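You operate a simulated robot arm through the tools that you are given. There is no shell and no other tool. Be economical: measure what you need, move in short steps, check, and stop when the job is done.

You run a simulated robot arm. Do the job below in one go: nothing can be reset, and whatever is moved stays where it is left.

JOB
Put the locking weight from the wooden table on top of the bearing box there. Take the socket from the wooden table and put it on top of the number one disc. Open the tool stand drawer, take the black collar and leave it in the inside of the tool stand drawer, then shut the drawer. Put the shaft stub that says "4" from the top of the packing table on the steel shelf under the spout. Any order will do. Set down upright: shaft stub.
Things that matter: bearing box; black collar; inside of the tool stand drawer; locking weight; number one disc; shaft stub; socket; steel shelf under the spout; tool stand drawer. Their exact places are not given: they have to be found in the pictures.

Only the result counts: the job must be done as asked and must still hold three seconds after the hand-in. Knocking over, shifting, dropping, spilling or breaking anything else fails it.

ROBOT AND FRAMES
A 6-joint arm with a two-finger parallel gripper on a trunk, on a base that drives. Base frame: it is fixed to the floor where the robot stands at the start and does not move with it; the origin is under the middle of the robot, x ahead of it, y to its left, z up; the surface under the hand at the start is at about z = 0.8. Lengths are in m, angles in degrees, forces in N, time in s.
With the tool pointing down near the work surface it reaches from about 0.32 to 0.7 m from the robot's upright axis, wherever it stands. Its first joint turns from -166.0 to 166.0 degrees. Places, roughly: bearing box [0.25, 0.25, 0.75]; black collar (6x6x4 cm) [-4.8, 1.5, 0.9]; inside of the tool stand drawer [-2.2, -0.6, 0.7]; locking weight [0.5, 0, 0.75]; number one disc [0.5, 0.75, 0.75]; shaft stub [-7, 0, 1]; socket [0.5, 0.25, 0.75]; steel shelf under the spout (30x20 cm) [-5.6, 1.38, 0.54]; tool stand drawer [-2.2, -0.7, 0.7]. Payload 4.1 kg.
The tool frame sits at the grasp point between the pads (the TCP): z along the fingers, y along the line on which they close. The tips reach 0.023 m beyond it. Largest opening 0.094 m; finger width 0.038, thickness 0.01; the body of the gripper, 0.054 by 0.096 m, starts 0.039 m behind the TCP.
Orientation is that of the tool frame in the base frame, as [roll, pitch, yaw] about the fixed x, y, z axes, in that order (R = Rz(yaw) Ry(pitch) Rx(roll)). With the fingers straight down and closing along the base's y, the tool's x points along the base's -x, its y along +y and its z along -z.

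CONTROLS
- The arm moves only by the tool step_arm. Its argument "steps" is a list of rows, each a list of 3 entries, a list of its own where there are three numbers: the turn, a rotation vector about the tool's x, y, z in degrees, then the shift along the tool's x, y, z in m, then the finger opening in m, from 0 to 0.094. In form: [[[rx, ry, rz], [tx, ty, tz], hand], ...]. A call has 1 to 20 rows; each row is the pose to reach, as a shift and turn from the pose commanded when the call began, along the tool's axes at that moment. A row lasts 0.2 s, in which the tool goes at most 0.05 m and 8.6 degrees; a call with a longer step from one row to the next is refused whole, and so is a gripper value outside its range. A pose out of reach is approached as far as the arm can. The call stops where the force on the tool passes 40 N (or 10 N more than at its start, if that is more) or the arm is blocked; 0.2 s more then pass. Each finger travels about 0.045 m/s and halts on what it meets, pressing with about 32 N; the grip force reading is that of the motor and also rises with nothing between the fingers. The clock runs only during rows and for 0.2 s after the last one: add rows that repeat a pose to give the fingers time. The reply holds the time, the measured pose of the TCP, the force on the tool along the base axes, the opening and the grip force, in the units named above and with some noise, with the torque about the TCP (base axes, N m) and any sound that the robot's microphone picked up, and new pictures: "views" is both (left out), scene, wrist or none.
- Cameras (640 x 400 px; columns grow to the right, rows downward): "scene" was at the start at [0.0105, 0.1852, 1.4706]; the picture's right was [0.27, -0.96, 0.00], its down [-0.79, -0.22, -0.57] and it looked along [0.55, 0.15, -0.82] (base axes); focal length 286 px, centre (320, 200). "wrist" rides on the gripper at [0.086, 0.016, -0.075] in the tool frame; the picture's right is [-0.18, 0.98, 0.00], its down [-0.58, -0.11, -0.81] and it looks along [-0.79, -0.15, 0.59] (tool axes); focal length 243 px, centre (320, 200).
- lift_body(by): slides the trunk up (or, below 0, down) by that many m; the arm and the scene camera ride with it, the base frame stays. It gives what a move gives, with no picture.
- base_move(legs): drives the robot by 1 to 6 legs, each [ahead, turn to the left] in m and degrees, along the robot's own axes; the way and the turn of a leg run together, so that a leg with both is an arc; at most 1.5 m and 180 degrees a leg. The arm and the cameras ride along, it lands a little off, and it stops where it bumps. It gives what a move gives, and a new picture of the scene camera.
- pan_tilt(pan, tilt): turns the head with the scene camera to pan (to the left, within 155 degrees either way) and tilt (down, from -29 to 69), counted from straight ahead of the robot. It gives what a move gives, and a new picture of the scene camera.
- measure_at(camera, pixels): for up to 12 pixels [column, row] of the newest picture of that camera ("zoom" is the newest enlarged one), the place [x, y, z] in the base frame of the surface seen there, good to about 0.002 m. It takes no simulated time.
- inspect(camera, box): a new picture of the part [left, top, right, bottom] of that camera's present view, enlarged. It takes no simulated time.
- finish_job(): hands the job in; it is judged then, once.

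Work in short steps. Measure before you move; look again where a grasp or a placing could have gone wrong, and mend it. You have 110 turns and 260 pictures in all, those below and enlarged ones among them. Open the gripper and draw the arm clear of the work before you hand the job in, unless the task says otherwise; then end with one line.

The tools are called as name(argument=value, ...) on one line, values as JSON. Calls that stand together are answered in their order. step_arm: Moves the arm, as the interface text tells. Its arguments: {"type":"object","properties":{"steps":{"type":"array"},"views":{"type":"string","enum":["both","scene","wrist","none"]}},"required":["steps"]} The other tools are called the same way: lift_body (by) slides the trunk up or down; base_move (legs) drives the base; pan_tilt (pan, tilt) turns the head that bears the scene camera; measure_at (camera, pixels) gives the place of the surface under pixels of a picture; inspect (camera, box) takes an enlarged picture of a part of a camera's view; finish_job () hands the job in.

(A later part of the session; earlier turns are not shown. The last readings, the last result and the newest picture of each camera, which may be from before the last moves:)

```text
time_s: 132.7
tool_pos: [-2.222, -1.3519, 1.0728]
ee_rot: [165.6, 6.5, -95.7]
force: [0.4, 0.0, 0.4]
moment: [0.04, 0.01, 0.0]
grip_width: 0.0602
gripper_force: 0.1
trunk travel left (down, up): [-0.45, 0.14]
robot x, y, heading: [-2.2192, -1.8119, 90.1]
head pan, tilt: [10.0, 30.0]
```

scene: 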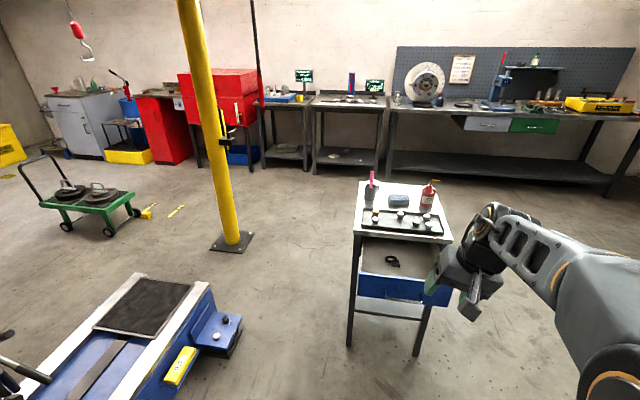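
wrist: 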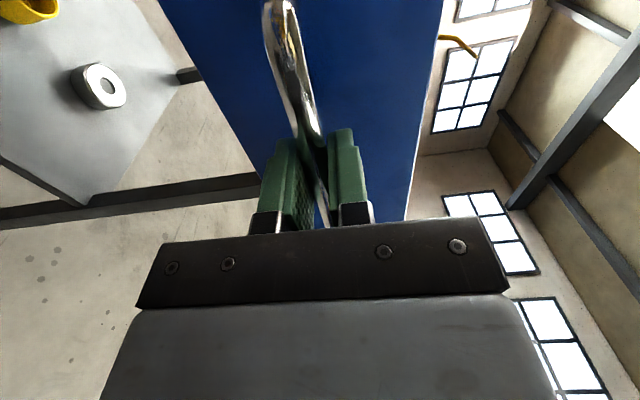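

The straight-down turn is blocked here, perhaps by a wrist limit. I try it from a less cramped place, 0.1 m further ahead and to the right.

step_arm(steps=[[[0, 0, 0], [-0.03, -0.03, 0], 0.06], [[0, 0, 0], [-0.06, -0.06, 0], 0.06], [[0, 0, 0], [-0.09, -0.09, 0], 0.06], [[5, 0, 0], [-0.09, -0.09, 0], 0.06], [[10, 0, 0], [-0.09, -0.09, 0], 0.06], [[12, 4, -2], [-0.09, -0.09, 0], 0.06], [[14.1, 7.3, -4.8], [-0.09, -0.09, 0], 0.06]], views="wrist")

```text
time_s: 134.3
tool_pos: [-2.1272, -1.2686, 1.0616]
ee_rot: [165.6, 6.7, -95.7]
force: [0.4, 0.0, -0.1]
moment: [0.01, -0.01, 0.03]
grip_width: 0.0597
gripper_force: 0.0
out of reach, approached as far as the arm can: row 4, 5, 6, 7
trunk travel left (down, up): [-0.45, 0.14]
robot x, y, heading: [-2.2208, -1.816, 90.2]
head pan, tilt: [10.0, 30.0]
```

wrist: 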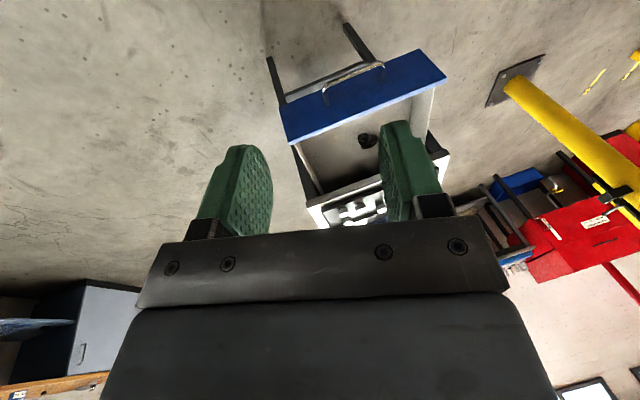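

Still blocked, so the wrist is on a wrong branch. I go back to the level pose along the way it came, then retrace the original two-stage path.

step_arm(steps=[[[-4.3, -5.1, 4.5], [0.004, 0.008, -0.001], 0.06], [[-8.6, -10.2, 9], [0.009, 0.016, -0.002], 0.06], [[-12.9, -15.4, 13.6], [0.013, 0.023, -0.003], 0.06], [[-17.2, -20.5, 18.1], [0.017, 0.031, -0.004], 0.06], [[-21.5, -25.6, 22.6], [0.021, 0.039, -0.005], 0.06], [[-25.8, -30.7, 27.1], [0.026, 0.046, -0.006], 0.06], [[-30.2, -35.9, 31.7], [0.03, 0.054, -0.006], 0.06], [[-34.5, -41, 36.2], [0.034, 0.062, -0.007], 0.06], [[-38.8, -46.1, 40.7], [0.039, 0.07, -0.008], 0.06], [[-43.1, -51.2, 45.2], [0.043, 0.077, -0.009], 0.06], [[-47.4, -56.4, 49.8], [0.047, 0.085, -0.01], 0.06], [[-51.7, -61.5, 54.3], [0.052, 0.093, -0.011], 0.06], [[-56, -66.6, 58.8], [0.056, 0.1, -0.012], 0.06], [[-56, -66.6, 58.8], [0.056, 0.1, -0.012], 0.06]], views="none")

```text
time_s: 137.3
tool_pos: [-2.2266, -1.3178, 1.0923]
ee_rot: [90.1, 0.0, -180.0]
force: [-0.2, 0.6, -1.0]
moment: [0.03, -0.03, 0.02]
grip_width: 0.0601
gripper_force: 0.1
trunk travel left (down, up): [-0.45, 0.14]
robot x, y, heading: [-2.2216, -1.8148, 90.3]
head pan, tilt: [10.0, 30.0]
```

Level again. Now roll back −90° about the fingers' axis.

step_arm(steps=[[[0, 0, -8], [0, 0, 0], 0.06], [[0, 0, -16], [0, 0, 0], 0.06], [[0, 0, -24], [0, 0, 0], 0.06], [[0, 0, -32], [0, 0, 0], 0.06], [[0, 0, -40], [0, 0, 0], 0.06], [[0, 0, -48], [0, 0, 0], 0.06], [[0, 0, -56], [0, 0, 0], 0.06], [[0, 0, -64], [0, 0, 0], 0.06], [[0, 0, -72], [0, 0, 0], 0.06], [[0, 0, -80], [0, 0, 0], 0.06], [[0, 0, -88], [0, 0, 0], 0.06], [[0, 0, -90], [0, 0, 0], 0.06]], views="none")

step_arm(steps=[[[0, 8, 0], [0, 0, 0], 0.06], [[0, 16, 0], [0, 0, 0], 0.06], [[0, 24, 0], [0, 0, 0], 0.06], [[0, 32, 0], [0, 0, 0], 0.06], [[0, 40, 0], [0, 0, 0], 0.06], [[0, 48, 0], [0, 0, 0], 0.06], [[0, 56, 0], [0, 0, 0], 0.06], [[0, 64, 0], [0, 0, 0], 0.06], [[0, 72, 0], [0, 0, 0], 0.06], [[0, 80, 0], [0, 0, 0], 0.06], [[0, 88, 0], [0, 0, 0], 0.06], [[0, 90, 0], [0, 0, 0], 0.06]], views="none")

```text
time_s: 139.9
tool_pos: [-2.2258, -1.3183, 1.0934]
ee_rot: [-128.5, 89.8, -38.7]
force: [0.0, -0.1, -0.6]
moment: [-0.01, 0.0, 0.02]
grip_width: 0.0603
gripper_force: 0.0
trunk travel left (down, up): [-0.45, 0.14]
robot x, y, heading: [-2.2161, -1.8145, 90.3]
head pan, tilt: [10.0, 30.0]
```

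```text
time_s: 142.5
tool_pos: [-2.2256, -1.3192, 1.0934]
ee_rot: [179.9, -0.1, -90.0]
force: [-0.4, -0.4, -0.2]
moment: [0.04, 0.01, -0.01]
grip_width: 0.0601
gripper_force: 0.0
out of reach, approached as far as the arm can: row 4, 5
trunk travel left (down, up): [-0.45, 0.14]
robot x, y, heading: [-2.2222, -1.8115, 90.2]
head pan, tilt: [10.0, 30.0]
```

Tool down again. I draw it in 9 cm and drive round the east side of the stand (the west gap is tight), then west along y ≈ 0.85.

step_arm(steps=[[[0, 0, 0], [0.04, 0, 0], 0.06], [[0, 0, 0], [0.08, -0.03, 0], 0.06], [[0, 0, 0], [0.1, -0.06, 0], 0.06], [[0, 0, 0], [0.1, -0.06, 0], 0.06]], views="none")

base_move(legs=[[0, -45], [0.95, 0], [0, 45], [1.5, 0], [0, 71]])

```text
time_s: 143.5
tool_pos: [-2.1642, -1.4192, 1.0938]
ee_rot: [-180.0, -0.2, -89.9]
force: [0.4, 0.3, 0.3]
moment: [0.03, -0.01, 0.0]
grip_width: 0.0599
gripper_force: 0.1
trunk travel left (down, up): [-0.45, 0.14]
robot x, y, heading: [-2.2193, -1.8175, 90.4]
head pan, tilt: [10.0, 30.0]
```

```text
time_s: 162.7
tool_pos: [-1.8744, 0.5128, 1.0932]
ee_rot: [-179.9, 0.0, -18.3]
force: [-0.5, 0.1, 0.1]
moment: [0.0, -0.02, -0.01]
grip_width: 0.0601
gripper_force: 0.1
trunk travel left (down, up): [-0.45, 0.14]
robot x, y, heading: [-1.5144, 0.3341, 161.4]
head pan, tilt: [10.0, 30.0]
```

scene: 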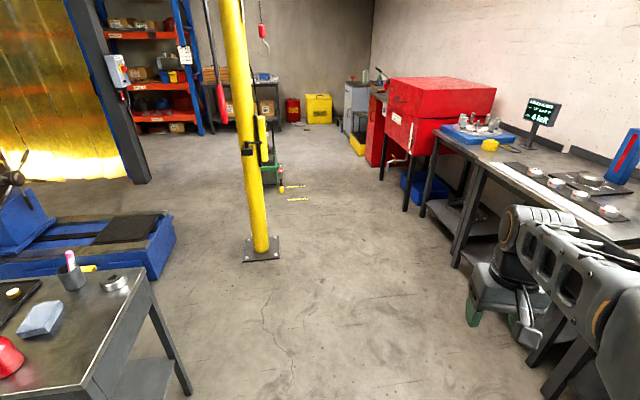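

I check the bench's front edge against my lane.

measure_at(camera="scene", pixels=[[440, 133], [560, 205], [262, 258], [283, 188], [295, 199], [405, 210], [455, 265], [350, 155], [370, 165], [270, 185]])

```text
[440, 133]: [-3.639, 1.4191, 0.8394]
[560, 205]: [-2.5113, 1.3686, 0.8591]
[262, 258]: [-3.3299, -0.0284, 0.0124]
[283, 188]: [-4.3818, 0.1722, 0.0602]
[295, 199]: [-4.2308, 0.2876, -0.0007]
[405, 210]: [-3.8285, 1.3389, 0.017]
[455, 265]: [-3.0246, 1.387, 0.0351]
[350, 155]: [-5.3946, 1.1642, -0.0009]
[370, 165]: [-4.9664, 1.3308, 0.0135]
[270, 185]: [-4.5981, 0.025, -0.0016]
```

Clear lane. I drive on to about (−5.2, 0.8) and look at the packing table and spout.

base_move(legs=[[1.5, 0], [0, 19], [1.5, 0], [0.8, 0]])

pan_tilt(pan=35, tilt=35)

pan_tilt(pan=-75, tilt=40)

```text
time_s: 182.0
tool_pos: [-5.6079, 0.8592, 1.0934]
ee_rot: [179.9, -0.2, -0.3]
force: [0.3, 0.8, -0.6]
moment: [0.02, -0.01, -0.01]
grip_width: 0.0598
gripper_force: 0.0
trunk travel left (down, up): [-0.45, 0.14]
robot x, y, heading: [-5.2124, 0.8038, 180.0]
head pan, tilt: [10.0, 30.0]
```

scene: 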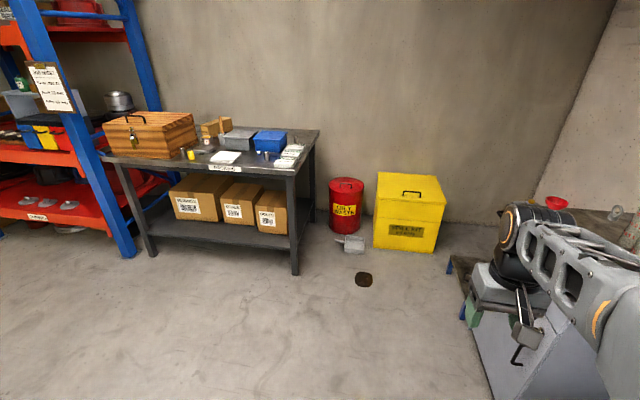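

```text
time_s: 182.9
tool_pos: [-5.6074, 0.86, 1.0948]
ee_rot: [-180.0, -0.1, -0.2]
force: [0.0, -0.4, 0.3]
moment: [0.03, -0.02, -0.02]
grip_width: 0.0599
gripper_force: 0.0
trunk travel left (down, up): [-0.45, 0.14]
robot x, y, heading: [-5.2121, 0.8011, 179.7]
head pan, tilt: [35.0, 35.0]
```

scene: 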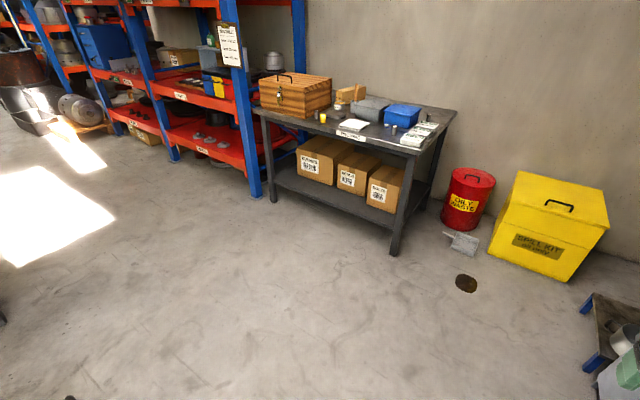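

```text
time_s: 184.8
tool_pos: [-5.607, 0.8601, 1.0934]
ee_rot: [-180.0, -0.1, -0.2]
force: [-0.1, 0.2, -0.4]
moment: [0.0, 0.06, -0.03]
grip_width: 0.06
gripper_force: 0.0
trunk travel left (down, up): [-0.45, 0.14]
robot x, y, heading: [-5.209, 0.8033, 180.2]
head pan, tilt: [-75.0, 40.0]
```

scene: 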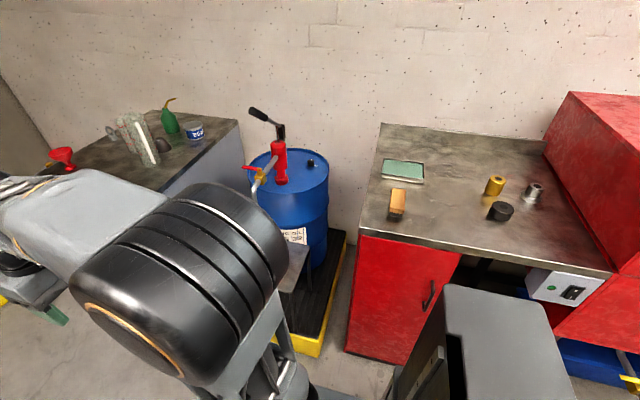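

The collar is at (500,211) on the red cabinet. I measure the collar, cabinet, drum and spout now; then I look back at the packing table.

measure_at(camera="scene", pixels=[[500, 208], [489, 210], [513, 210], [500, 203], [368, 237], [610, 278], [262, 180], [258, 190], [300, 285], [318, 352], [340, 240], [495, 180]])

inspect(camera="scene", box=[230, 100, 360, 360])

inspect(camera="scene", box=[460, 160, 560, 240])

```text
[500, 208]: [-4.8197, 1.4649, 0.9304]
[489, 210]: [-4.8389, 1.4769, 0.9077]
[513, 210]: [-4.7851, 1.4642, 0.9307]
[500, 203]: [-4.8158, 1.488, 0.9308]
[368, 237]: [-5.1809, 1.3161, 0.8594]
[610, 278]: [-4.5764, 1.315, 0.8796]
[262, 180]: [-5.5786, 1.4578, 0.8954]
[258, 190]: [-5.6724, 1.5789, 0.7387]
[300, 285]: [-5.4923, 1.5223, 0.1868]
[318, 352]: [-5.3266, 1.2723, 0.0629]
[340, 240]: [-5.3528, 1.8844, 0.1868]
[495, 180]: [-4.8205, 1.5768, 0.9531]
```

```text
1.54 times, centred on (295, 230) of scene
```

zoom: 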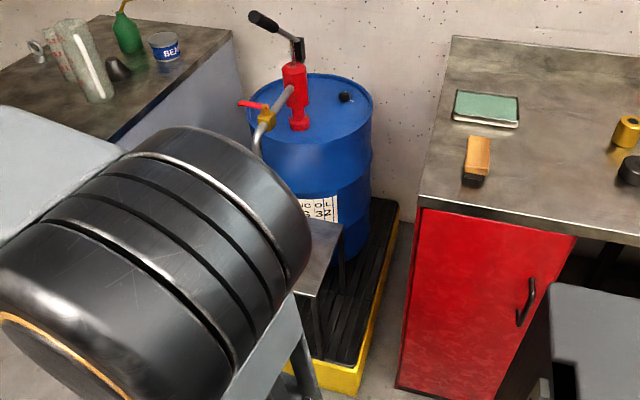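

```text
5.00 times, centred on (510, 200) of scene
```

zoom: 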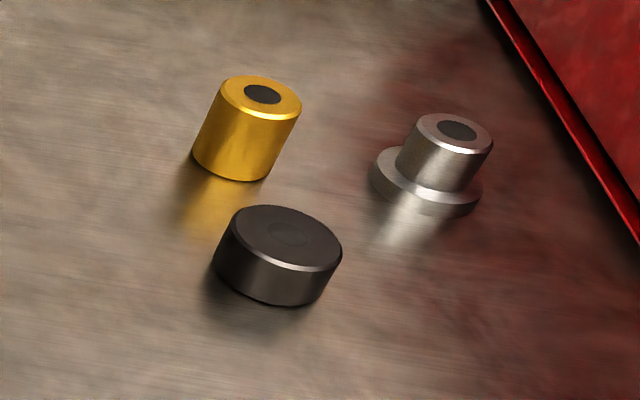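

Now I turn the head to the packing table and enlarge its top to find the stub marked "4".

pan_tilt(pan=25, tilt=25)

inspect(camera="scene", box=[290, 120, 440, 220])

```text
time_s: 186.5
tool_pos: [-5.6077, 0.8618, 1.0933]
ee_rot: [-180.0, -0.2, -0.2]
force: [0.0, -0.5, 0.6]
moment: [0.0, 0.0, 0.0]
grip_width: 0.0599
gripper_force: 0.1
trunk travel left (down, up): [-0.45, 0.14]
robot x, y, heading: [-5.2109, 0.8078, 179.9]
head pan, tilt: [25.0, 25.0]
```

scene: 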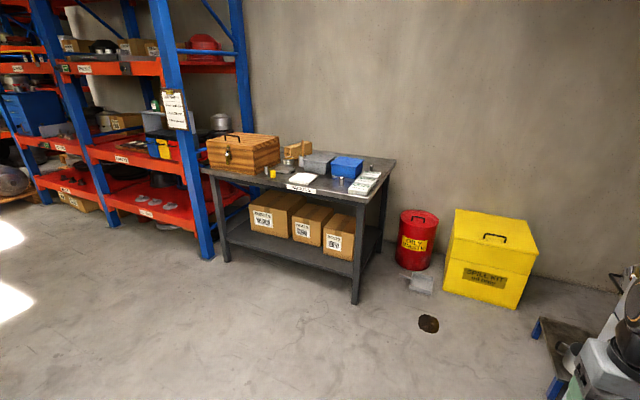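

```text
4.00 times, centred on (365, 170) of scene
```

zoom: 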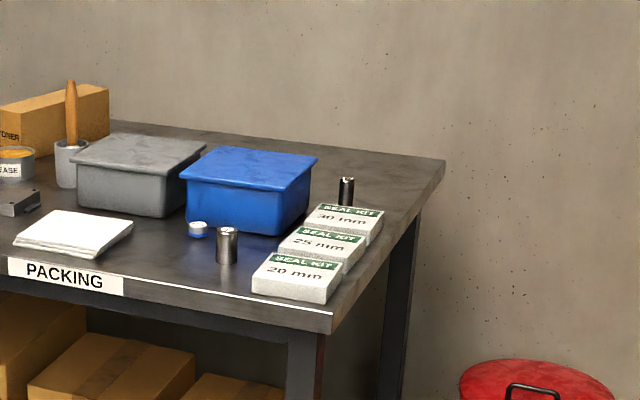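

Several small cylinders stand there (zoom (227,245), (346,190)); I measure them and the table edges.

measure_at(camera="zoom", pixels=[[227, 230], [346, 182], [197, 225], [330, 325], [20, 265], [443, 165], [300, 262], [250, 165], [110, 230]])

inspect(camera="scene", box=[200, 130, 310, 200])

measure_at(camera="scene", pixels=[[355, 302], [228, 258], [272, 173], [430, 325], [420, 285]])

```text
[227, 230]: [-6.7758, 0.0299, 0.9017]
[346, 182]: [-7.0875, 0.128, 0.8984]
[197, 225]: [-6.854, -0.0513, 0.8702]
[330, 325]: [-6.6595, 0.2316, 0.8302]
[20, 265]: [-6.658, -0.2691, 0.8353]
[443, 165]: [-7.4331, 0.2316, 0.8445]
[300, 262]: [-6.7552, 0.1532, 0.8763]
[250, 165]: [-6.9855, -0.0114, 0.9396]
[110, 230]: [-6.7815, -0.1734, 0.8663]
```

```text
5.71 times, centred on (255, 165) of scene
```

zoom: 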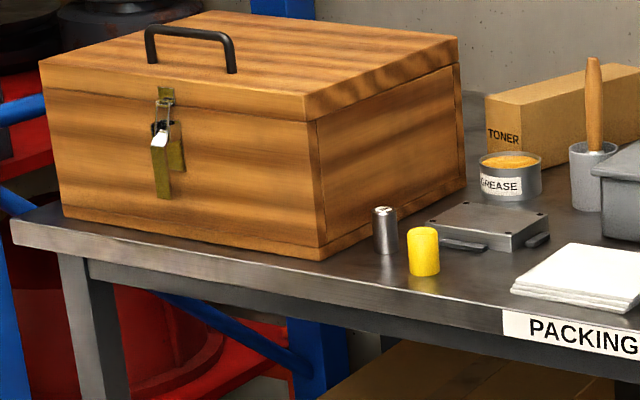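

```text
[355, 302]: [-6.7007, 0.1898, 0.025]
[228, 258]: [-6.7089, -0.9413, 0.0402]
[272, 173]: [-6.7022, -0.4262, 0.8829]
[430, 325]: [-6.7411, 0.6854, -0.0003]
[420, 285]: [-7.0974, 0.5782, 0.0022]
```

The table spans x −7.43…−6.66, y −0.98…0.23, top 0.845. I drive to about (−6.15, 0.1), facing it.

base_move(legs=[[0, 37], [1.15, 0], [0, -37]])

pan_tilt(pan=5, tilt=40)

```text
time_s: 195.9
tool_pos: [-6.5248, 0.1691, 1.0937]
ee_rot: [-179.9, -0.1, -0.3]
force: [-0.3, 0.1, 0.1]
moment: [-0.02, 0.02, -0.02]
grip_width: 0.06
gripper_force: 0.2
trunk travel left (down, up): [-0.45, 0.14]
robot x, y, heading: [-6.1287, 0.1122, 179.7]
head pan, tilt: [25.0, 25.0]
```

scene: 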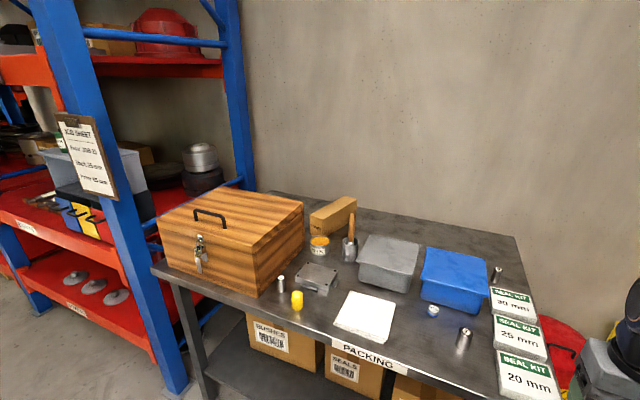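

```text
time_s: 196.7
tool_pos: [-6.524, 0.1691, 1.0933]
ee_rot: [180.0, -0.1, -0.4]
force: [-0.5, -0.5, -0.8]
moment: [0.02, 0.0, -0.02]
grip_width: 0.06
gripper_force: 0.1
trunk travel left (down, up): [-0.45, 0.14]
robot x, y, heading: [-6.1281, 0.1102, 179.8]
head pan, tilt: [5.0, 40.0]
```

scene: 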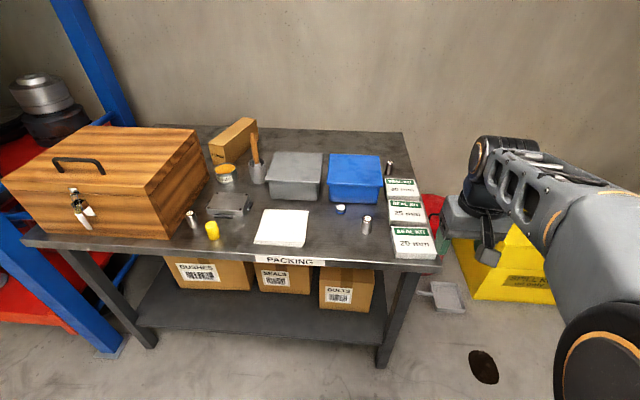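

inspect(camera="scene", box=[350, 205, 385, 240])

inspect(camera="scene", box=[375, 155, 405, 185])

inspect(camera="scene", box=[175, 200, 225, 245])

measure_at(camera="scene", pixels=[[367, 217], [389, 164], [189, 214]])

```text
11.43 times, centred on (368, 222) of scene
```

zoom: 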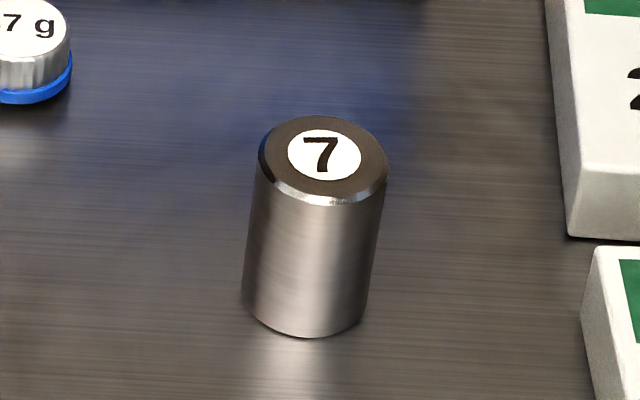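

```text
13.33 times, centred on (390, 170) of scene
```

zoom: 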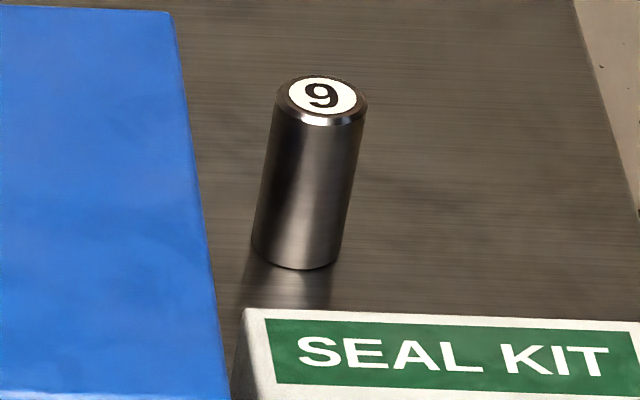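

```text
8.89 times, centred on (200, 222) of scene
```

zoom: 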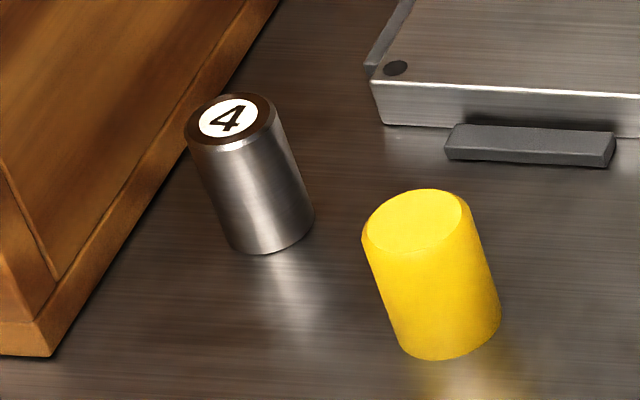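

```text
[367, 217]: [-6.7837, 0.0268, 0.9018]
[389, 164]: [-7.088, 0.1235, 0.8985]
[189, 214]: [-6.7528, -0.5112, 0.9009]
```

The "4" stub stands close to the wooden box, beside a yellow cylinder. I measure the details in this zoom.

measure_at(camera="zoom", pixels=[[190, 125], [273, 115], [230, 96], [232, 147], [230, 118], [250, 245], [430, 222], [365, 240], [470, 210], [130, 215], [240, 60], [60, 330]])

```text
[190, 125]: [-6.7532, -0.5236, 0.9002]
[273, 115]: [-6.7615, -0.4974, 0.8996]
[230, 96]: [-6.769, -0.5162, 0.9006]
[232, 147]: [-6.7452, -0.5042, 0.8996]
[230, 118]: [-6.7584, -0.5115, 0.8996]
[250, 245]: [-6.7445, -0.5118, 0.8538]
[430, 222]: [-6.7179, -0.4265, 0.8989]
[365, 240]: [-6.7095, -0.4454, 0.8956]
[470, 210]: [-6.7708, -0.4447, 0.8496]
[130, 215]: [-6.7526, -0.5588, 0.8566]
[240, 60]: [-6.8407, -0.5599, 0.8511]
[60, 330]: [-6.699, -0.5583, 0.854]
```

Stub "4": centre (−6.757, −0.511), top 0.900, diameter 0.03; box side at y −0.56. I shift the base 0.55 m south to stand in front of it.

measure_at(camera="scene", pixels=[[150, 140], [190, 135], [145, 195], [90, 160]])

base_move(legs=[[0, 90], [0.54, 0], [0, -90]])

pan_tilt(pan=10, tilt=50)

```text
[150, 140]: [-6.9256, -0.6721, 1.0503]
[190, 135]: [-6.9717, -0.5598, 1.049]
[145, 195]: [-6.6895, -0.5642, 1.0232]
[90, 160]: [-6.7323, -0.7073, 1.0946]
```

```text
time_s: 207.5
tool_pos: [-6.532, -0.3657, 1.0934]
ee_rot: [180.0, -0.1, -2.2]
force: [0.1, -0.1, -0.4]
moment: [0.01, -0.01, 0.01]
grip_width: 0.06
gripper_force: 0.1
trunk travel left (down, up): [-0.45, 0.14]
robot x, y, heading: [-6.1356, -0.4358, 177.8]
head pan, tilt: [5.0, 40.0]
```

scene: 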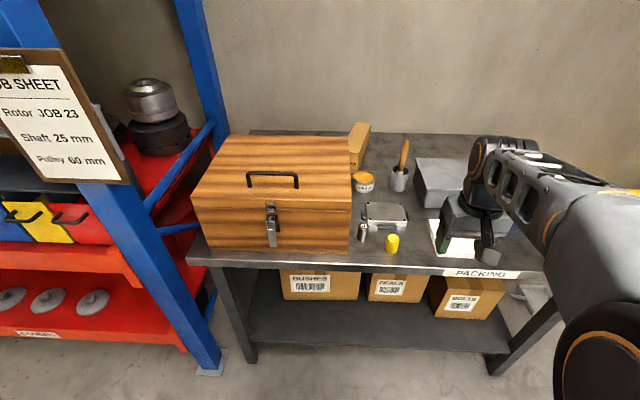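

```text
time_s: 208.2
tool_pos: [-6.5305, -0.3663, 1.0923]
ee_rot: [180.0, -0.1, -2.2]
force: [-0.8, -0.5, 0.7]
moment: [0.03, 0.03, -0.02]
grip_width: 0.0598
gripper_force: 0.1
trunk travel left (down, up): [-0.45, 0.14]
robot x, y, heading: [-6.1381, -0.4361, 178.0]
head pan, tilt: [10.0, 50.0]
```

scene: 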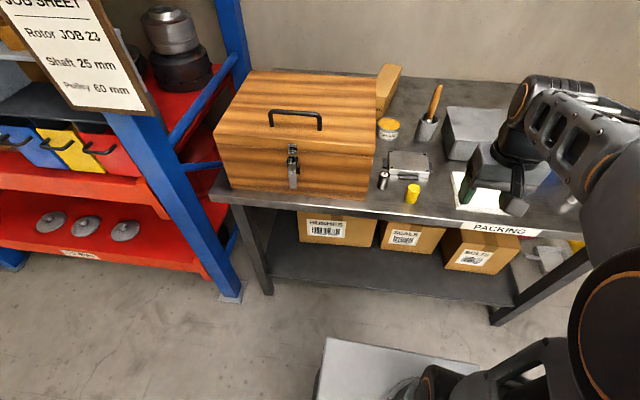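

The box is 0.2 m tall and only 5 cm from the stub, so I'll close along x with the camera side away from the box, leaning the tool 12° away. First the yaw turn, in place.

step_arm(steps=[[[0, 0, -8], [0, 0, 0], 0.06], [[0, 0, -16], [0, 0, 0], 0.06], [[0, 0, -24], [0, 0, 0], 0.06], [[0, 0, -32], [0, 0, 0], 0.06], [[0, 0, -40], [0, 0, 0], 0.06], [[0, 0, -48], [0, 0, 0], 0.06], [[0, 0, -56], [0, 0, 0], 0.06], [[0, 0, -64], [0, 0, 0], 0.06], [[0, 0, -72], [0, 0, 0], 0.06], [[0, 0, -80], [0, 0, 0], 0.06], [[0, 0, -88], [0, 0, 0], 0.06], [[0, 0, -92], [0, 0, 0], 0.06]], views="none")

step_arm(steps=[[[0, -6, 0], [0, 0, 0], 0.06], [[0, -12, 0], [0, 0, 0], 0.06], [[0, -12, 0], [0, 0, 0], 0.06]], views="both")

```text
time_s: 210.8
tool_pos: [-6.5305, -0.3679, 1.0935]
ee_rot: [180.0, 0.1, 90.0]
force: [-0.1, 0.6, -0.8]
moment: [-0.01, -0.01, 0.04]
grip_width: 0.0601
gripper_force: 0.0
trunk travel left (down, up): [-0.45, 0.14]
robot x, y, heading: [-6.1352, -0.4342, 177.7]
head pan, tilt: [10.0, 50.0]
```

```text
time_s: 211.7
tool_pos: [-6.5304, -0.3645, 1.0939]
ee_rot: [179.9, 12.2, 89.8]
force: [-0.1, -0.3, -0.4]
moment: [0.03, 0.0, -0.03]
grip_width: 0.06
gripper_force: 0.1
trunk travel left (down, up): [-0.45, 0.14]
robot x, y, heading: [-6.1377, -0.4353, 177.7]
head pan, tilt: [10.0, 50.0]
```

scene: 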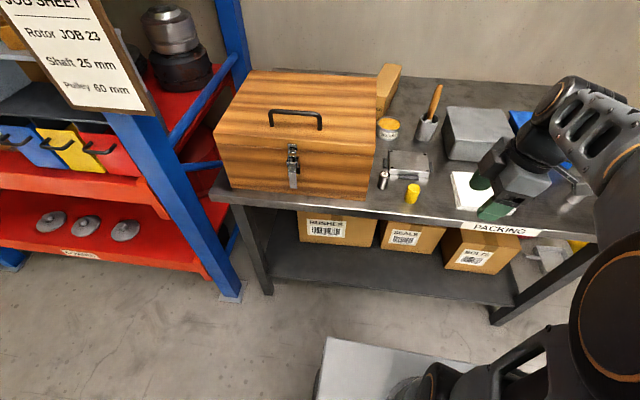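
wrist: 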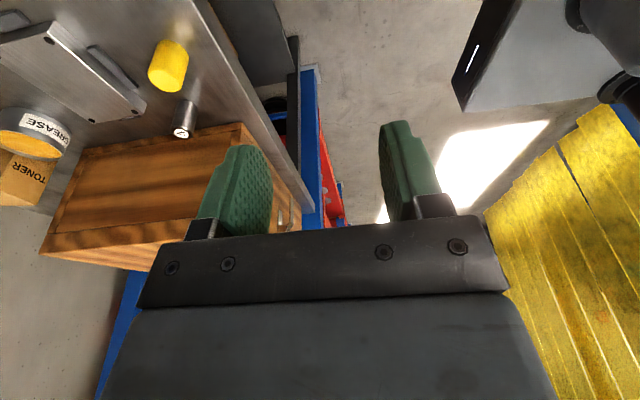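

The pose is as wanted. I measure the stub from the wrist view, at (180,132).

inspect(camera="wrist", box=[140, 30, 240, 150])

measure_at(camera="wrist", pixels=[[180, 132], [174, 131], [187, 133], [168, 70]])

measure_at(camera="scene", pixels=[[384, 174], [413, 187], [376, 188]])

```text
3.33 times, centred on (190, 90) of wrist
```

zoom: 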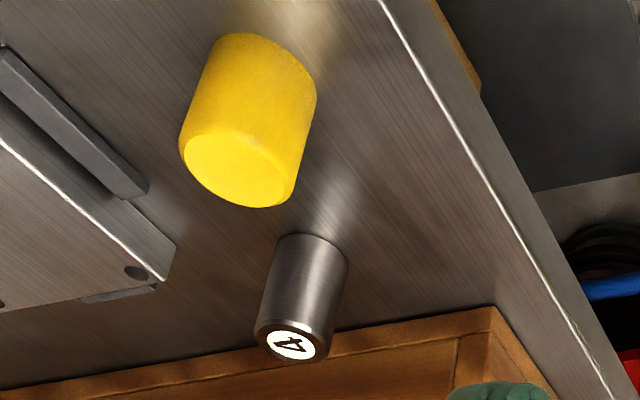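

```text
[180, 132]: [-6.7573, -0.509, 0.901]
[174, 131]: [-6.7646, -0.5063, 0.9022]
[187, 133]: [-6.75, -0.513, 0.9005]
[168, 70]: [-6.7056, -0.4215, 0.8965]
```

```text
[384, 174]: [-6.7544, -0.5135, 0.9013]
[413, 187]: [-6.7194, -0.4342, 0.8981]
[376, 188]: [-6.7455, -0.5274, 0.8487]
```

measure_at(camera="scene", pixels=[[390, 178], [388, 165], [392, 153]])

step_arm(steps=[[[0, 0, 0], [-0.02, -0.045, 0], 0.06], [[0, 0, 0], [-0.04, -0.09, 0], 0.06], [[0, 0, 0], [-0.06, -0.13, 0.01], 0.06], [[0, 0, 0], [-0.08, -0.17, 0.025], 0.06], [[0, 0, 0], [-0.09, -0.205, 0.05], 0.06], [[0, 0, 0], [-0.0986, -0.2266, 0.085], 0.06], [[0, 0, 0], [-0.0986, -0.2266, 0.12], 0.06], [[0, 0, 0], [-0.0986, -0.2266, 0.141], 0.06], [[0, 0, 0], [-0.0986, -0.2266, 0.141], 0.06]], views="both")

```text
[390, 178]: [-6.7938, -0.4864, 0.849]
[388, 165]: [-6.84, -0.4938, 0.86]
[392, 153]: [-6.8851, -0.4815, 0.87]
```

```text
time_s: 213.7
tool_pos: [-6.7568, -0.4927, 0.9758]
ee_rot: [179.9, 12.1, 89.7]
force: [-0.9, 0.4, -0.1]
moment: [0.02, -0.02, 0.01]
grip_width: 0.0601
gripper_force: 0.1
trunk travel left (down, up): [-0.45, 0.14]
robot x, y, heading: [-6.1387, -0.4351, 177.8]
head pan, tilt: [10.0, 50.0]
```

scene: 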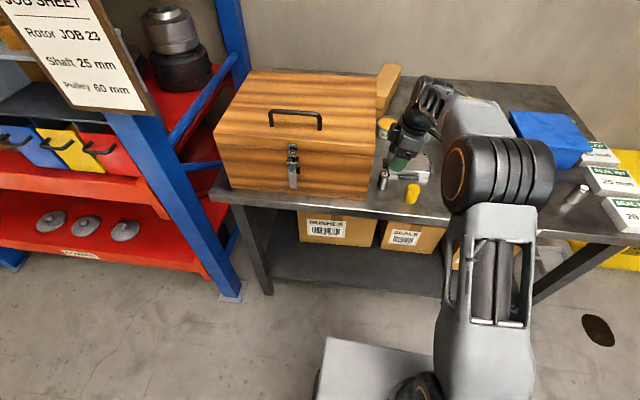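
wrist: 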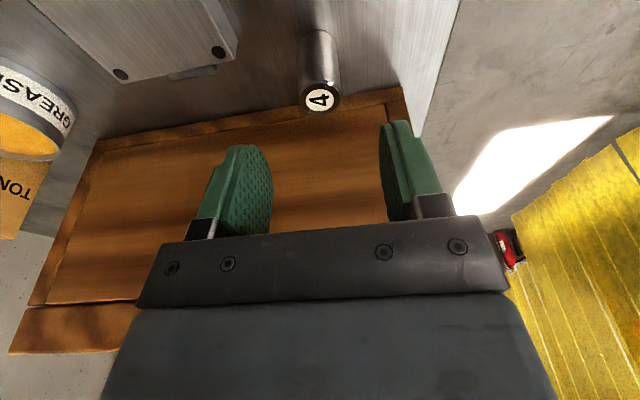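

The stub is centred between the fingers (319,100). I go down along the tool axis with the fingers at 0.05, close, and lift 2 cm gently.

step_arm(steps=[[[0, 0, 0], [0, 0, 0.03], 0.05], [[0, 0, 0], [0, 0, 0.06], 0.05], [[0, 0, 0], [0, 0, 0.08], 0.05], [[0, 0, 0], [0, 0, 0.09], 0.05], [[0, 0, 0], [0, 0, 0.09], 0.03], [[0, 0, 0], [0, 0, 0.09], 0.01], [[0, 0, 0], [0, 0, 0.09], 0.01], [[0, 0, 0], [0, 0, 0.09], 0.01]], views="wrist")

```text
time_s: 215.4
tool_pos: [-6.7577, -0.5111, 0.8884]
ee_rot: [179.9, 12.0, 89.8]
force: [-0.2, -0.7, -0.6]
moment: [-0.05, 0.06, 0.04]
grip_width: 0.03
gripper_force: 31.8
trunk travel left (down, up): [-0.45, 0.14]
robot x, y, heading: [-6.1341, -0.4391, 178.1]
head pan, tilt: [10.0, 50.0]
```

wrist: 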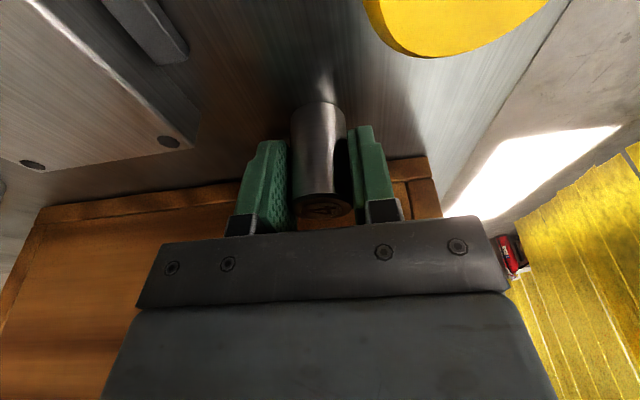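

Gripped at 0.030. I lift straight up (gently at first) 0.22 m, then draw in toward the robot.

step_arm(steps=[[[0, 0, 0], [-0.001, 0, -0.004], 0.01], [[0, 0, 0], [-0.002, 0, -0.01], 0.01], [[0, 0, 0], [-0.004, 0, -0.02], 0.01], [[0, 0, 0], [-0.0075, 0, -0.035], 0.01], [[0, 0, 0], [-0.0115, 0, -0.054], 0.01], [[0, 0, 0], [-0.0155, 0, -0.073], 0.01], [[0, 0, 0], [-0.02, 0, -0.093], 0.01], [[0, 0, 0], [-0.024, 0, -0.113], 0.01], [[0, 0, 0], [-0.028, 0, -0.133], 0.01], [[0, 0, 0], [-0.0325, 0, -0.153], 0.01], [[0, 0, 0], [-0.0365, 0.005, -0.172], 0.01], [[0, 0, 0], [-0.04, 0.015, -0.188], 0.01], [[0, 0, 0], [-0.043, 0.03, -0.2], 0.01], [[0, 0, 0], [-0.045, 0.05, -0.208], 0.01], [[0, 0, 0], [-0.0455, 0.07, -0.213], 0.01], [[0, 0, 0], [-0.046, 0.09, -0.215], 0.01], [[0, 0, 0], [-0.046, 0.11, -0.215], 0.01], [[0, 0, 0], [-0.046, 0.13, -0.215], 0.01], [[0, 0, 0], [-0.046, 0.145, -0.215], 0.01], [[0, 0, 0], [-0.046, 0.15, -0.215], 0.01]], views="wrist")

```text
time_s: 219.7
tool_pos: [-6.6084, -0.5121, 1.1089]
ee_rot: [179.9, 11.9, 89.8]
force: [0.3, -0.9, -3.2]
moment: [-0.03, -0.01, -0.01]
grip_width: 0.0298
gripper_force: 31.9
trunk travel left (down, up): [-0.45, 0.14]
robot x, y, heading: [-6.1362, -0.4345, 177.8]
head pan, tilt: [10.0, 50.0]
```

wrist: 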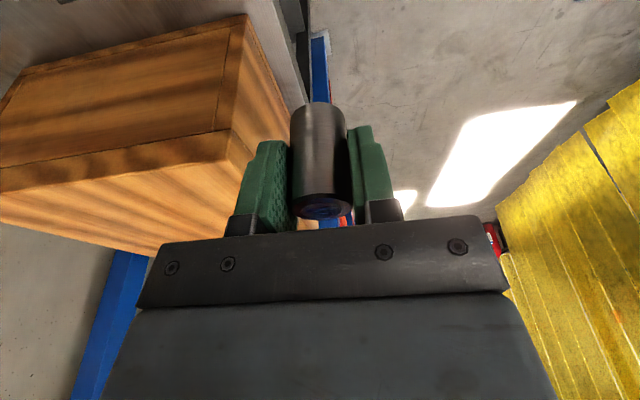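

Stub held (3 N). I back off, and drive to stand in front of the spout station at about (−5.63, 0.75), facing north.

base_move(legs=[[-0.2, 0], [0, -88], [0.8, 0], [0, -38], [0.5, 0], [0, 38]])

pan_tilt(pan=10, tilt=45)

```text
time_s: 235.1
tool_pos: [-5.6681, 1.2262, 1.1082]
ee_rot: [180.0, 12.0, 0.2]
force: [0.1, -0.1, -2.8]
moment: [-0.01, -0.02, 0.01]
grip_width: 0.0297
gripper_force: 31.8
trunk travel left (down, up): [-0.45, 0.14]
robot x, y, heading: [-5.5881, 0.7548, 88.4]
head pan, tilt: [10.0, 50.0]
```

scene: 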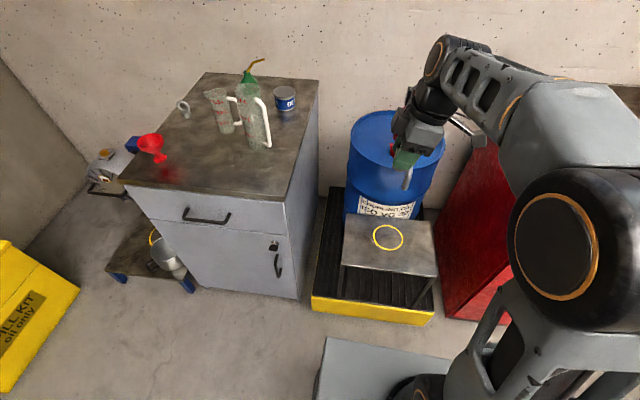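

```text
time_s: 235.7
tool_pos: [-5.6679, 1.2271, 1.1081]
ee_rot: [180.0, 12.0, 0.2]
force: [-0.4, -0.1, -2.9]
moment: [0.0, 0.01, 0.01]
grip_width: 0.0298
gripper_force: 32.2
trunk travel left (down, up): [-0.45, 0.14]
robot x, y, heading: [-5.5889, 0.7554, 88.4]
head pan, tilt: [10.0, 45.0]
```

scene: 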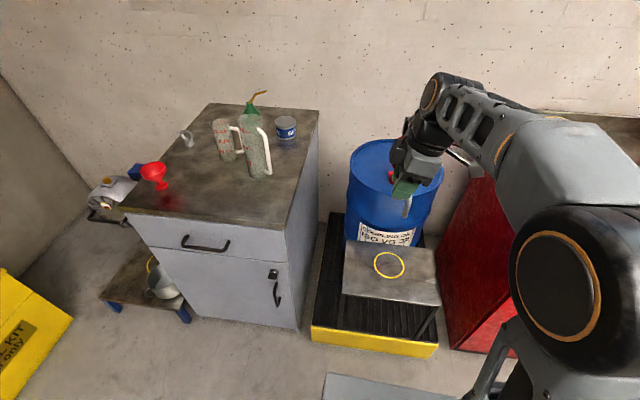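

The steel shelf is at (390,275), with a ring painted on it. I measure its corners and enlarge the spout area.

measure_at(camera="scene", pixels=[[347, 242], [434, 251], [440, 303], [342, 292], [388, 265], [376, 265], [402, 266], [388, 277], [390, 254], [450, 150], [408, 207]])

inspect(camera="scene", box=[330, 120, 510, 320])

step_arm(steps=[[[0, 0, 0], [0, 0, 0], 0.01]], views="wrist")

```text
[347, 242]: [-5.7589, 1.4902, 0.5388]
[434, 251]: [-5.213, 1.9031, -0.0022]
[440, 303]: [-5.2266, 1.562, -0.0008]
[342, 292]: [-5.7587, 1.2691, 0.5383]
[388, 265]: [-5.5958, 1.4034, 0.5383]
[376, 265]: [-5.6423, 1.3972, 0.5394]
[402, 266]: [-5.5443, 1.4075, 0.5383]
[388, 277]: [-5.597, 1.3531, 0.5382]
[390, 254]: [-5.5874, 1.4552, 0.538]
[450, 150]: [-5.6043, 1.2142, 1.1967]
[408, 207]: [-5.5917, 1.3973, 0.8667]
```

```text
2.00 times, centred on (420, 220) of scene
```

zoom: 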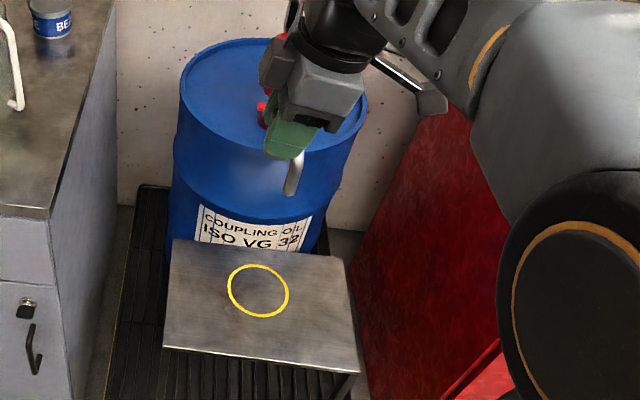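

```text
time_s: 236.1
tool_pos: [-5.6679, 1.2274, 1.108]
ee_rot: [179.9, 12.0, 0.3]
force: [-0.6, -0.6, -2.3]
moment: [-0.03, 0.03, -0.01]
grip_width: 0.0297
gripper_force: 32.2
trunk travel left (down, up): [-0.45, 0.14]
robot x, y, heading: [-5.5877, 0.7603, 88.4]
head pan, tilt: [10.0, 45.0]
```

wrist: 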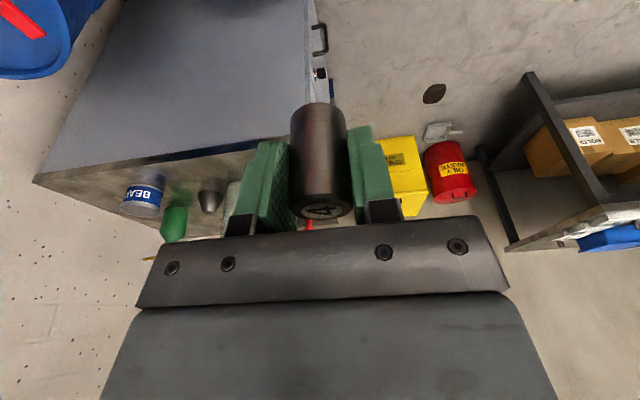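

Shelf: x about −5.76…−5.45, y 1.27…1.49, z 0.538; the spout tip hangs near (−5.59, 1.40, 0.83–0.87). With the tool leaning toward +x, I'll set the stub right of the spout at about (−5.515, 1.355). I shift right, then lower the trunk 0.3.

measure_at(camera="scene", pixels=[[432, 298], [428, 256], [432, 275], [410, 300], [408, 213], [406, 217]])

step_arm(steps=[[[0, 0, 0], [0.01, 0, -0.002], 0.01], [[0, 0, 0], [0.03, 0.005, -0.006], 0.01], [[0, 0, 0], [0.055, 0.01, -0.012], 0.01], [[0, 0, 0], [0.08, 0.01, -0.017], 0.01], [[0, 0, 0], [0.105, 0.01, -0.022], 0.01], [[0, 0, 0], [0.128, 0.01, -0.027], 0.01], [[0, 0, 0], [0.142, 0.01, -0.03], 0.01], [[0, 0, 0], [0.15, 0.01, -0.032], 0.01]], views="none")

lift_body(by=-0.3)

pan_tilt(pan=5, tilt=35)

```text
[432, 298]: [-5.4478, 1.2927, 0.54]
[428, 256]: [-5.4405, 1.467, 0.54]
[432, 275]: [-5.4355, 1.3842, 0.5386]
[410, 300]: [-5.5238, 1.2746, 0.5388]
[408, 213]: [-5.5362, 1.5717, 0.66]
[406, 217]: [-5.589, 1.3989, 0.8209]
```

```text
time_s: 237.9
tool_pos: [-5.5138, 1.2181, 1.1082]
ee_rot: [179.9, 12.1, 0.2]
force: [-0.4, 0.6, -3.7]
moment: [0.02, 0.0, -0.02]
grip_width: 0.0297
gripper_force: 32.4
trunk travel left (down, up): [-0.45, 0.14]
robot x, y, heading: [-5.5896, 0.7554, 88.2]
head pan, tilt: [10.0, 45.0]
```

```text
time_s: 240.9
tool_pos: [-5.5139, 1.218, 0.8084]
ee_rot: [179.9, 12.0, 0.2]
force: [-0.3, 0.4, -2.1]
moment: [0.0, 0.01, 0.0]
grip_width: 0.0299
gripper_force: 31.7
trunk travel left (down, up): [-0.15, 0.44]
robot x, y, heading: [-5.5919, 0.7581, 88.5]
head pan, tilt: [10.0, 45.0]
```

```text
time_s: 241.7
tool_pos: [-5.5136, 1.2199, 0.8078]
ee_rot: [179.9, 12.0, 0.1]
force: [0.2, -0.5, -2.0]
moment: [0.0, -0.04, 0.01]
grip_width: 0.0298
gripper_force: 32.1
trunk travel left (down, up): [-0.15, 0.44]
robot x, y, heading: [-5.5908, 0.7536, 88.5]
head pan, tilt: [5.0, 35.0]
```

scene: 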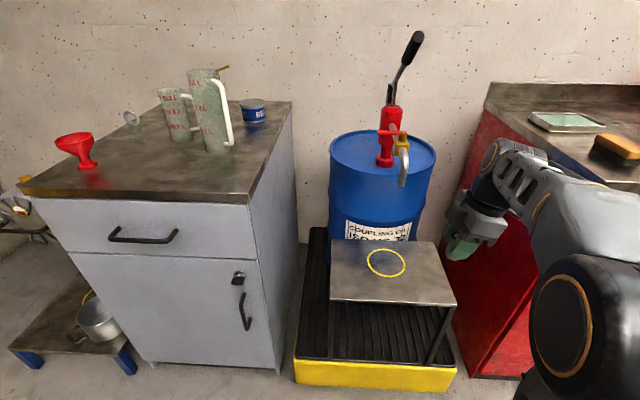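

A clear view: the spout is left of the gripper. I advance to y 1.355 and lower to about 4 cm above the shelf.

step_arm(steps=[[[0, 0, 0], [0.003, -0.005, 0.012], 0.01], [[0, 0, 0], [0.007, -0.02, 0.03], 0.01], [[0, 0, 0], [0.0115, -0.035, 0.052], 0.01], [[0, 0, 0], [0.0165, -0.055, 0.075], 0.01], [[0, 0, 0], [0.021, -0.075, 0.098], 0.01], [[0, 0, 0], [0.026, -0.095, 0.12], 0.01], [[0, 0, 0], [0.03, -0.11, 0.141], 0.01], [[0, 0, 0], [0.034, -0.125, 0.16], 0.01], [[0, 0, 0], [0.037, -0.133, 0.175], 0.01], [[0, 0, 0], [0.039, -0.135, 0.184], 0.01], [[0, 0, 0], [0.039, -0.135, 0.184], 0.01]], views="both")

```text
time_s: 244.1
tool_pos: [-5.5151, 1.3516, 0.6189]
ee_rot: [179.9, 12.1, 0.2]
force: [-0.1, 0.1, -2.9]
moment: [0.0, 0.01, -0.02]
grip_width: 0.0297
gripper_force: 31.6
trunk travel left (down, up): [-0.15, 0.44]
robot x, y, heading: [-5.5914, 0.7562, 88.2]
head pan, tilt: [5.0, 35.0]
```

scene: 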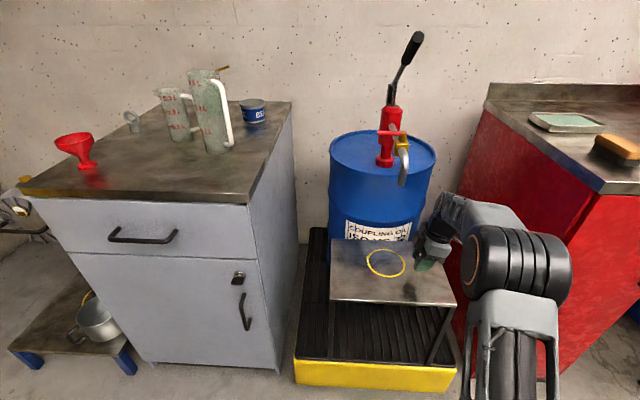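
wrist: 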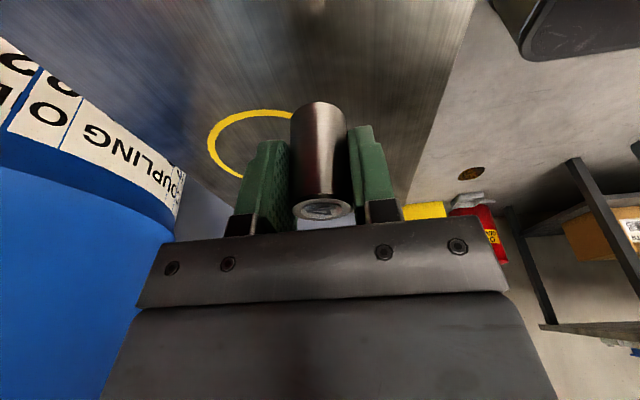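

Room enough. I lower to just above contact (expected at TCP z ≈ 0.582).

step_arm(steps=[[[0, 0, 0], [0.002, 0, 0.01], 0.01], [[0, 0, 0], [0.0042, 0, 0.02], 0.01], [[0, 0, 0], [0.006, 0, 0.028], 0.01], [[0, 0, 0], [0.0069, 0, 0.0325], 0.01], [[0, 0, 0], [0.0071, 0, 0.0335], 0.01], [[0, 0, 0], [0.0073, 0, 0.0345], 0.01], [[0, 0, 0], [0.0073, 0, 0.0345], 0.01]], views="none")

```text
time_s: 245.7
tool_pos: [-5.5148, 1.3522, 0.5831]
ee_rot: [179.9, 11.9, 0.2]
force: [0.7, -0.7, -2.0]
moment: [-0.01, -0.04, 0.03]
grip_width: 0.0297
gripper_force: 31.7
trunk travel left (down, up): [-0.15, 0.44]
robot x, y, heading: [-5.5882, 0.7578, 88.3]
head pan, tilt: [5.0, 35.0]
```

step_arm(steps=[[[0, 0, 0], [0.0002, 0, 0.001], 0.01], [[0, 0, 0], [0.0004, 0, 0.002], 0.01], [[0, 0, 0], [0.0004, 0, 0.002], 0.01]], views="none")

```text
time_s: 246.5
tool_pos: [-5.515, 1.353, 0.5818]
ee_rot: [179.9, 12.0, 0.2]
force: [-0.5, 0.5, -2.4]
moment: [0.01, -0.02, -0.01]
grip_width: 0.0296
gripper_force: 31.8
trunk travel left (down, up): [-0.15, 0.44]
robot x, y, heading: [-5.5885, 0.7559, 88.6]
head pan, tilt: [5.0, 35.0]
```

step_arm(steps=[[[0, 0, 0], [0.0002, 0, 0.001], 0.01], [[0, 0, 0], [0.0002, 0, 0.001], 0.01]], views="none")

```text
time_s: 247.1
tool_pos: [-5.516, 1.3519, 0.5805]
ee_rot: [179.9, 12.0, 0.2]
force: [0.0, -0.4, -2.8]
moment: [-0.01, -0.01, 0.02]
grip_width: 0.0296
gripper_force: 32.2
trunk travel left (down, up): [-0.15, 0.44]
robot x, y, heading: [-5.5861, 0.7534, 88.1]
head pan, tilt: [5.0, 35.0]
```

step_arm(steps=[[[0, 0, 0], [0.0002, 0, 0.001], 0.01], [[0, 0, 0], [0.0004, 0, 0.0018], 0.01], [[0, 0, 0], [0.0004, 0, 0.0018], 0.01]], views="wrist")

```text
time_s: 247.9
tool_pos: [-5.5151, 1.3528, 0.5791]
ee_rot: [179.9, 11.9, 0.2]
force: [0.1, -0.9, -3.2]
moment: [0.04, 0.0, 0.0]
grip_width: 0.0297
gripper_force: 32.0
trunk travel left (down, up): [-0.15, 0.44]
robot x, y, heading: [-5.5899, 0.7553, 88.4]
head pan, tilt: [5.0, 35.0]
```

wrist: 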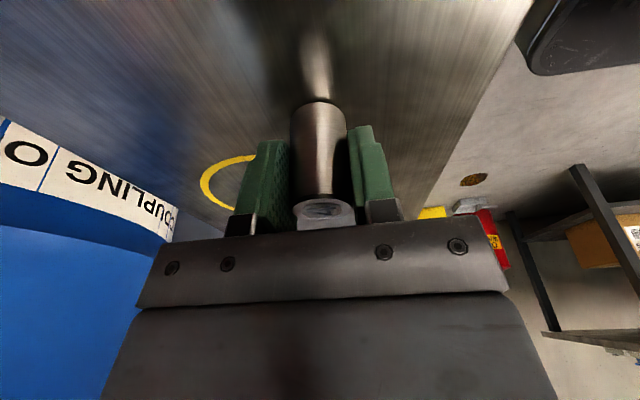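

The packing table top was nearer 0.849, so contact should come at about 0.577. I creep on.

step_arm(steps=[[[0, 0, 0], [0.0002, 0, 0.001], 0.01], [[0, 0, 0], [0.0004, 0, 0.002], 0.01], [[0, 0, 0], [0.0004, 0, 0.002], 0.01]], views="none")

```text
time_s: 248.7
tool_pos: [-5.515, 1.3523, 0.5787]
ee_rot: [-179.9, 11.9, 0.2]
force: [-1.0, -0.1, 0.2]
moment: [0.09, 0.08, -0.02]
grip_width: 0.0298
gripper_force: 32.1
trunk travel left (down, up): [-0.15, 0.44]
robot x, y, heading: [-5.5901, 0.7564, 88.4]
head pan, tilt: [5.0, 35.0]
```

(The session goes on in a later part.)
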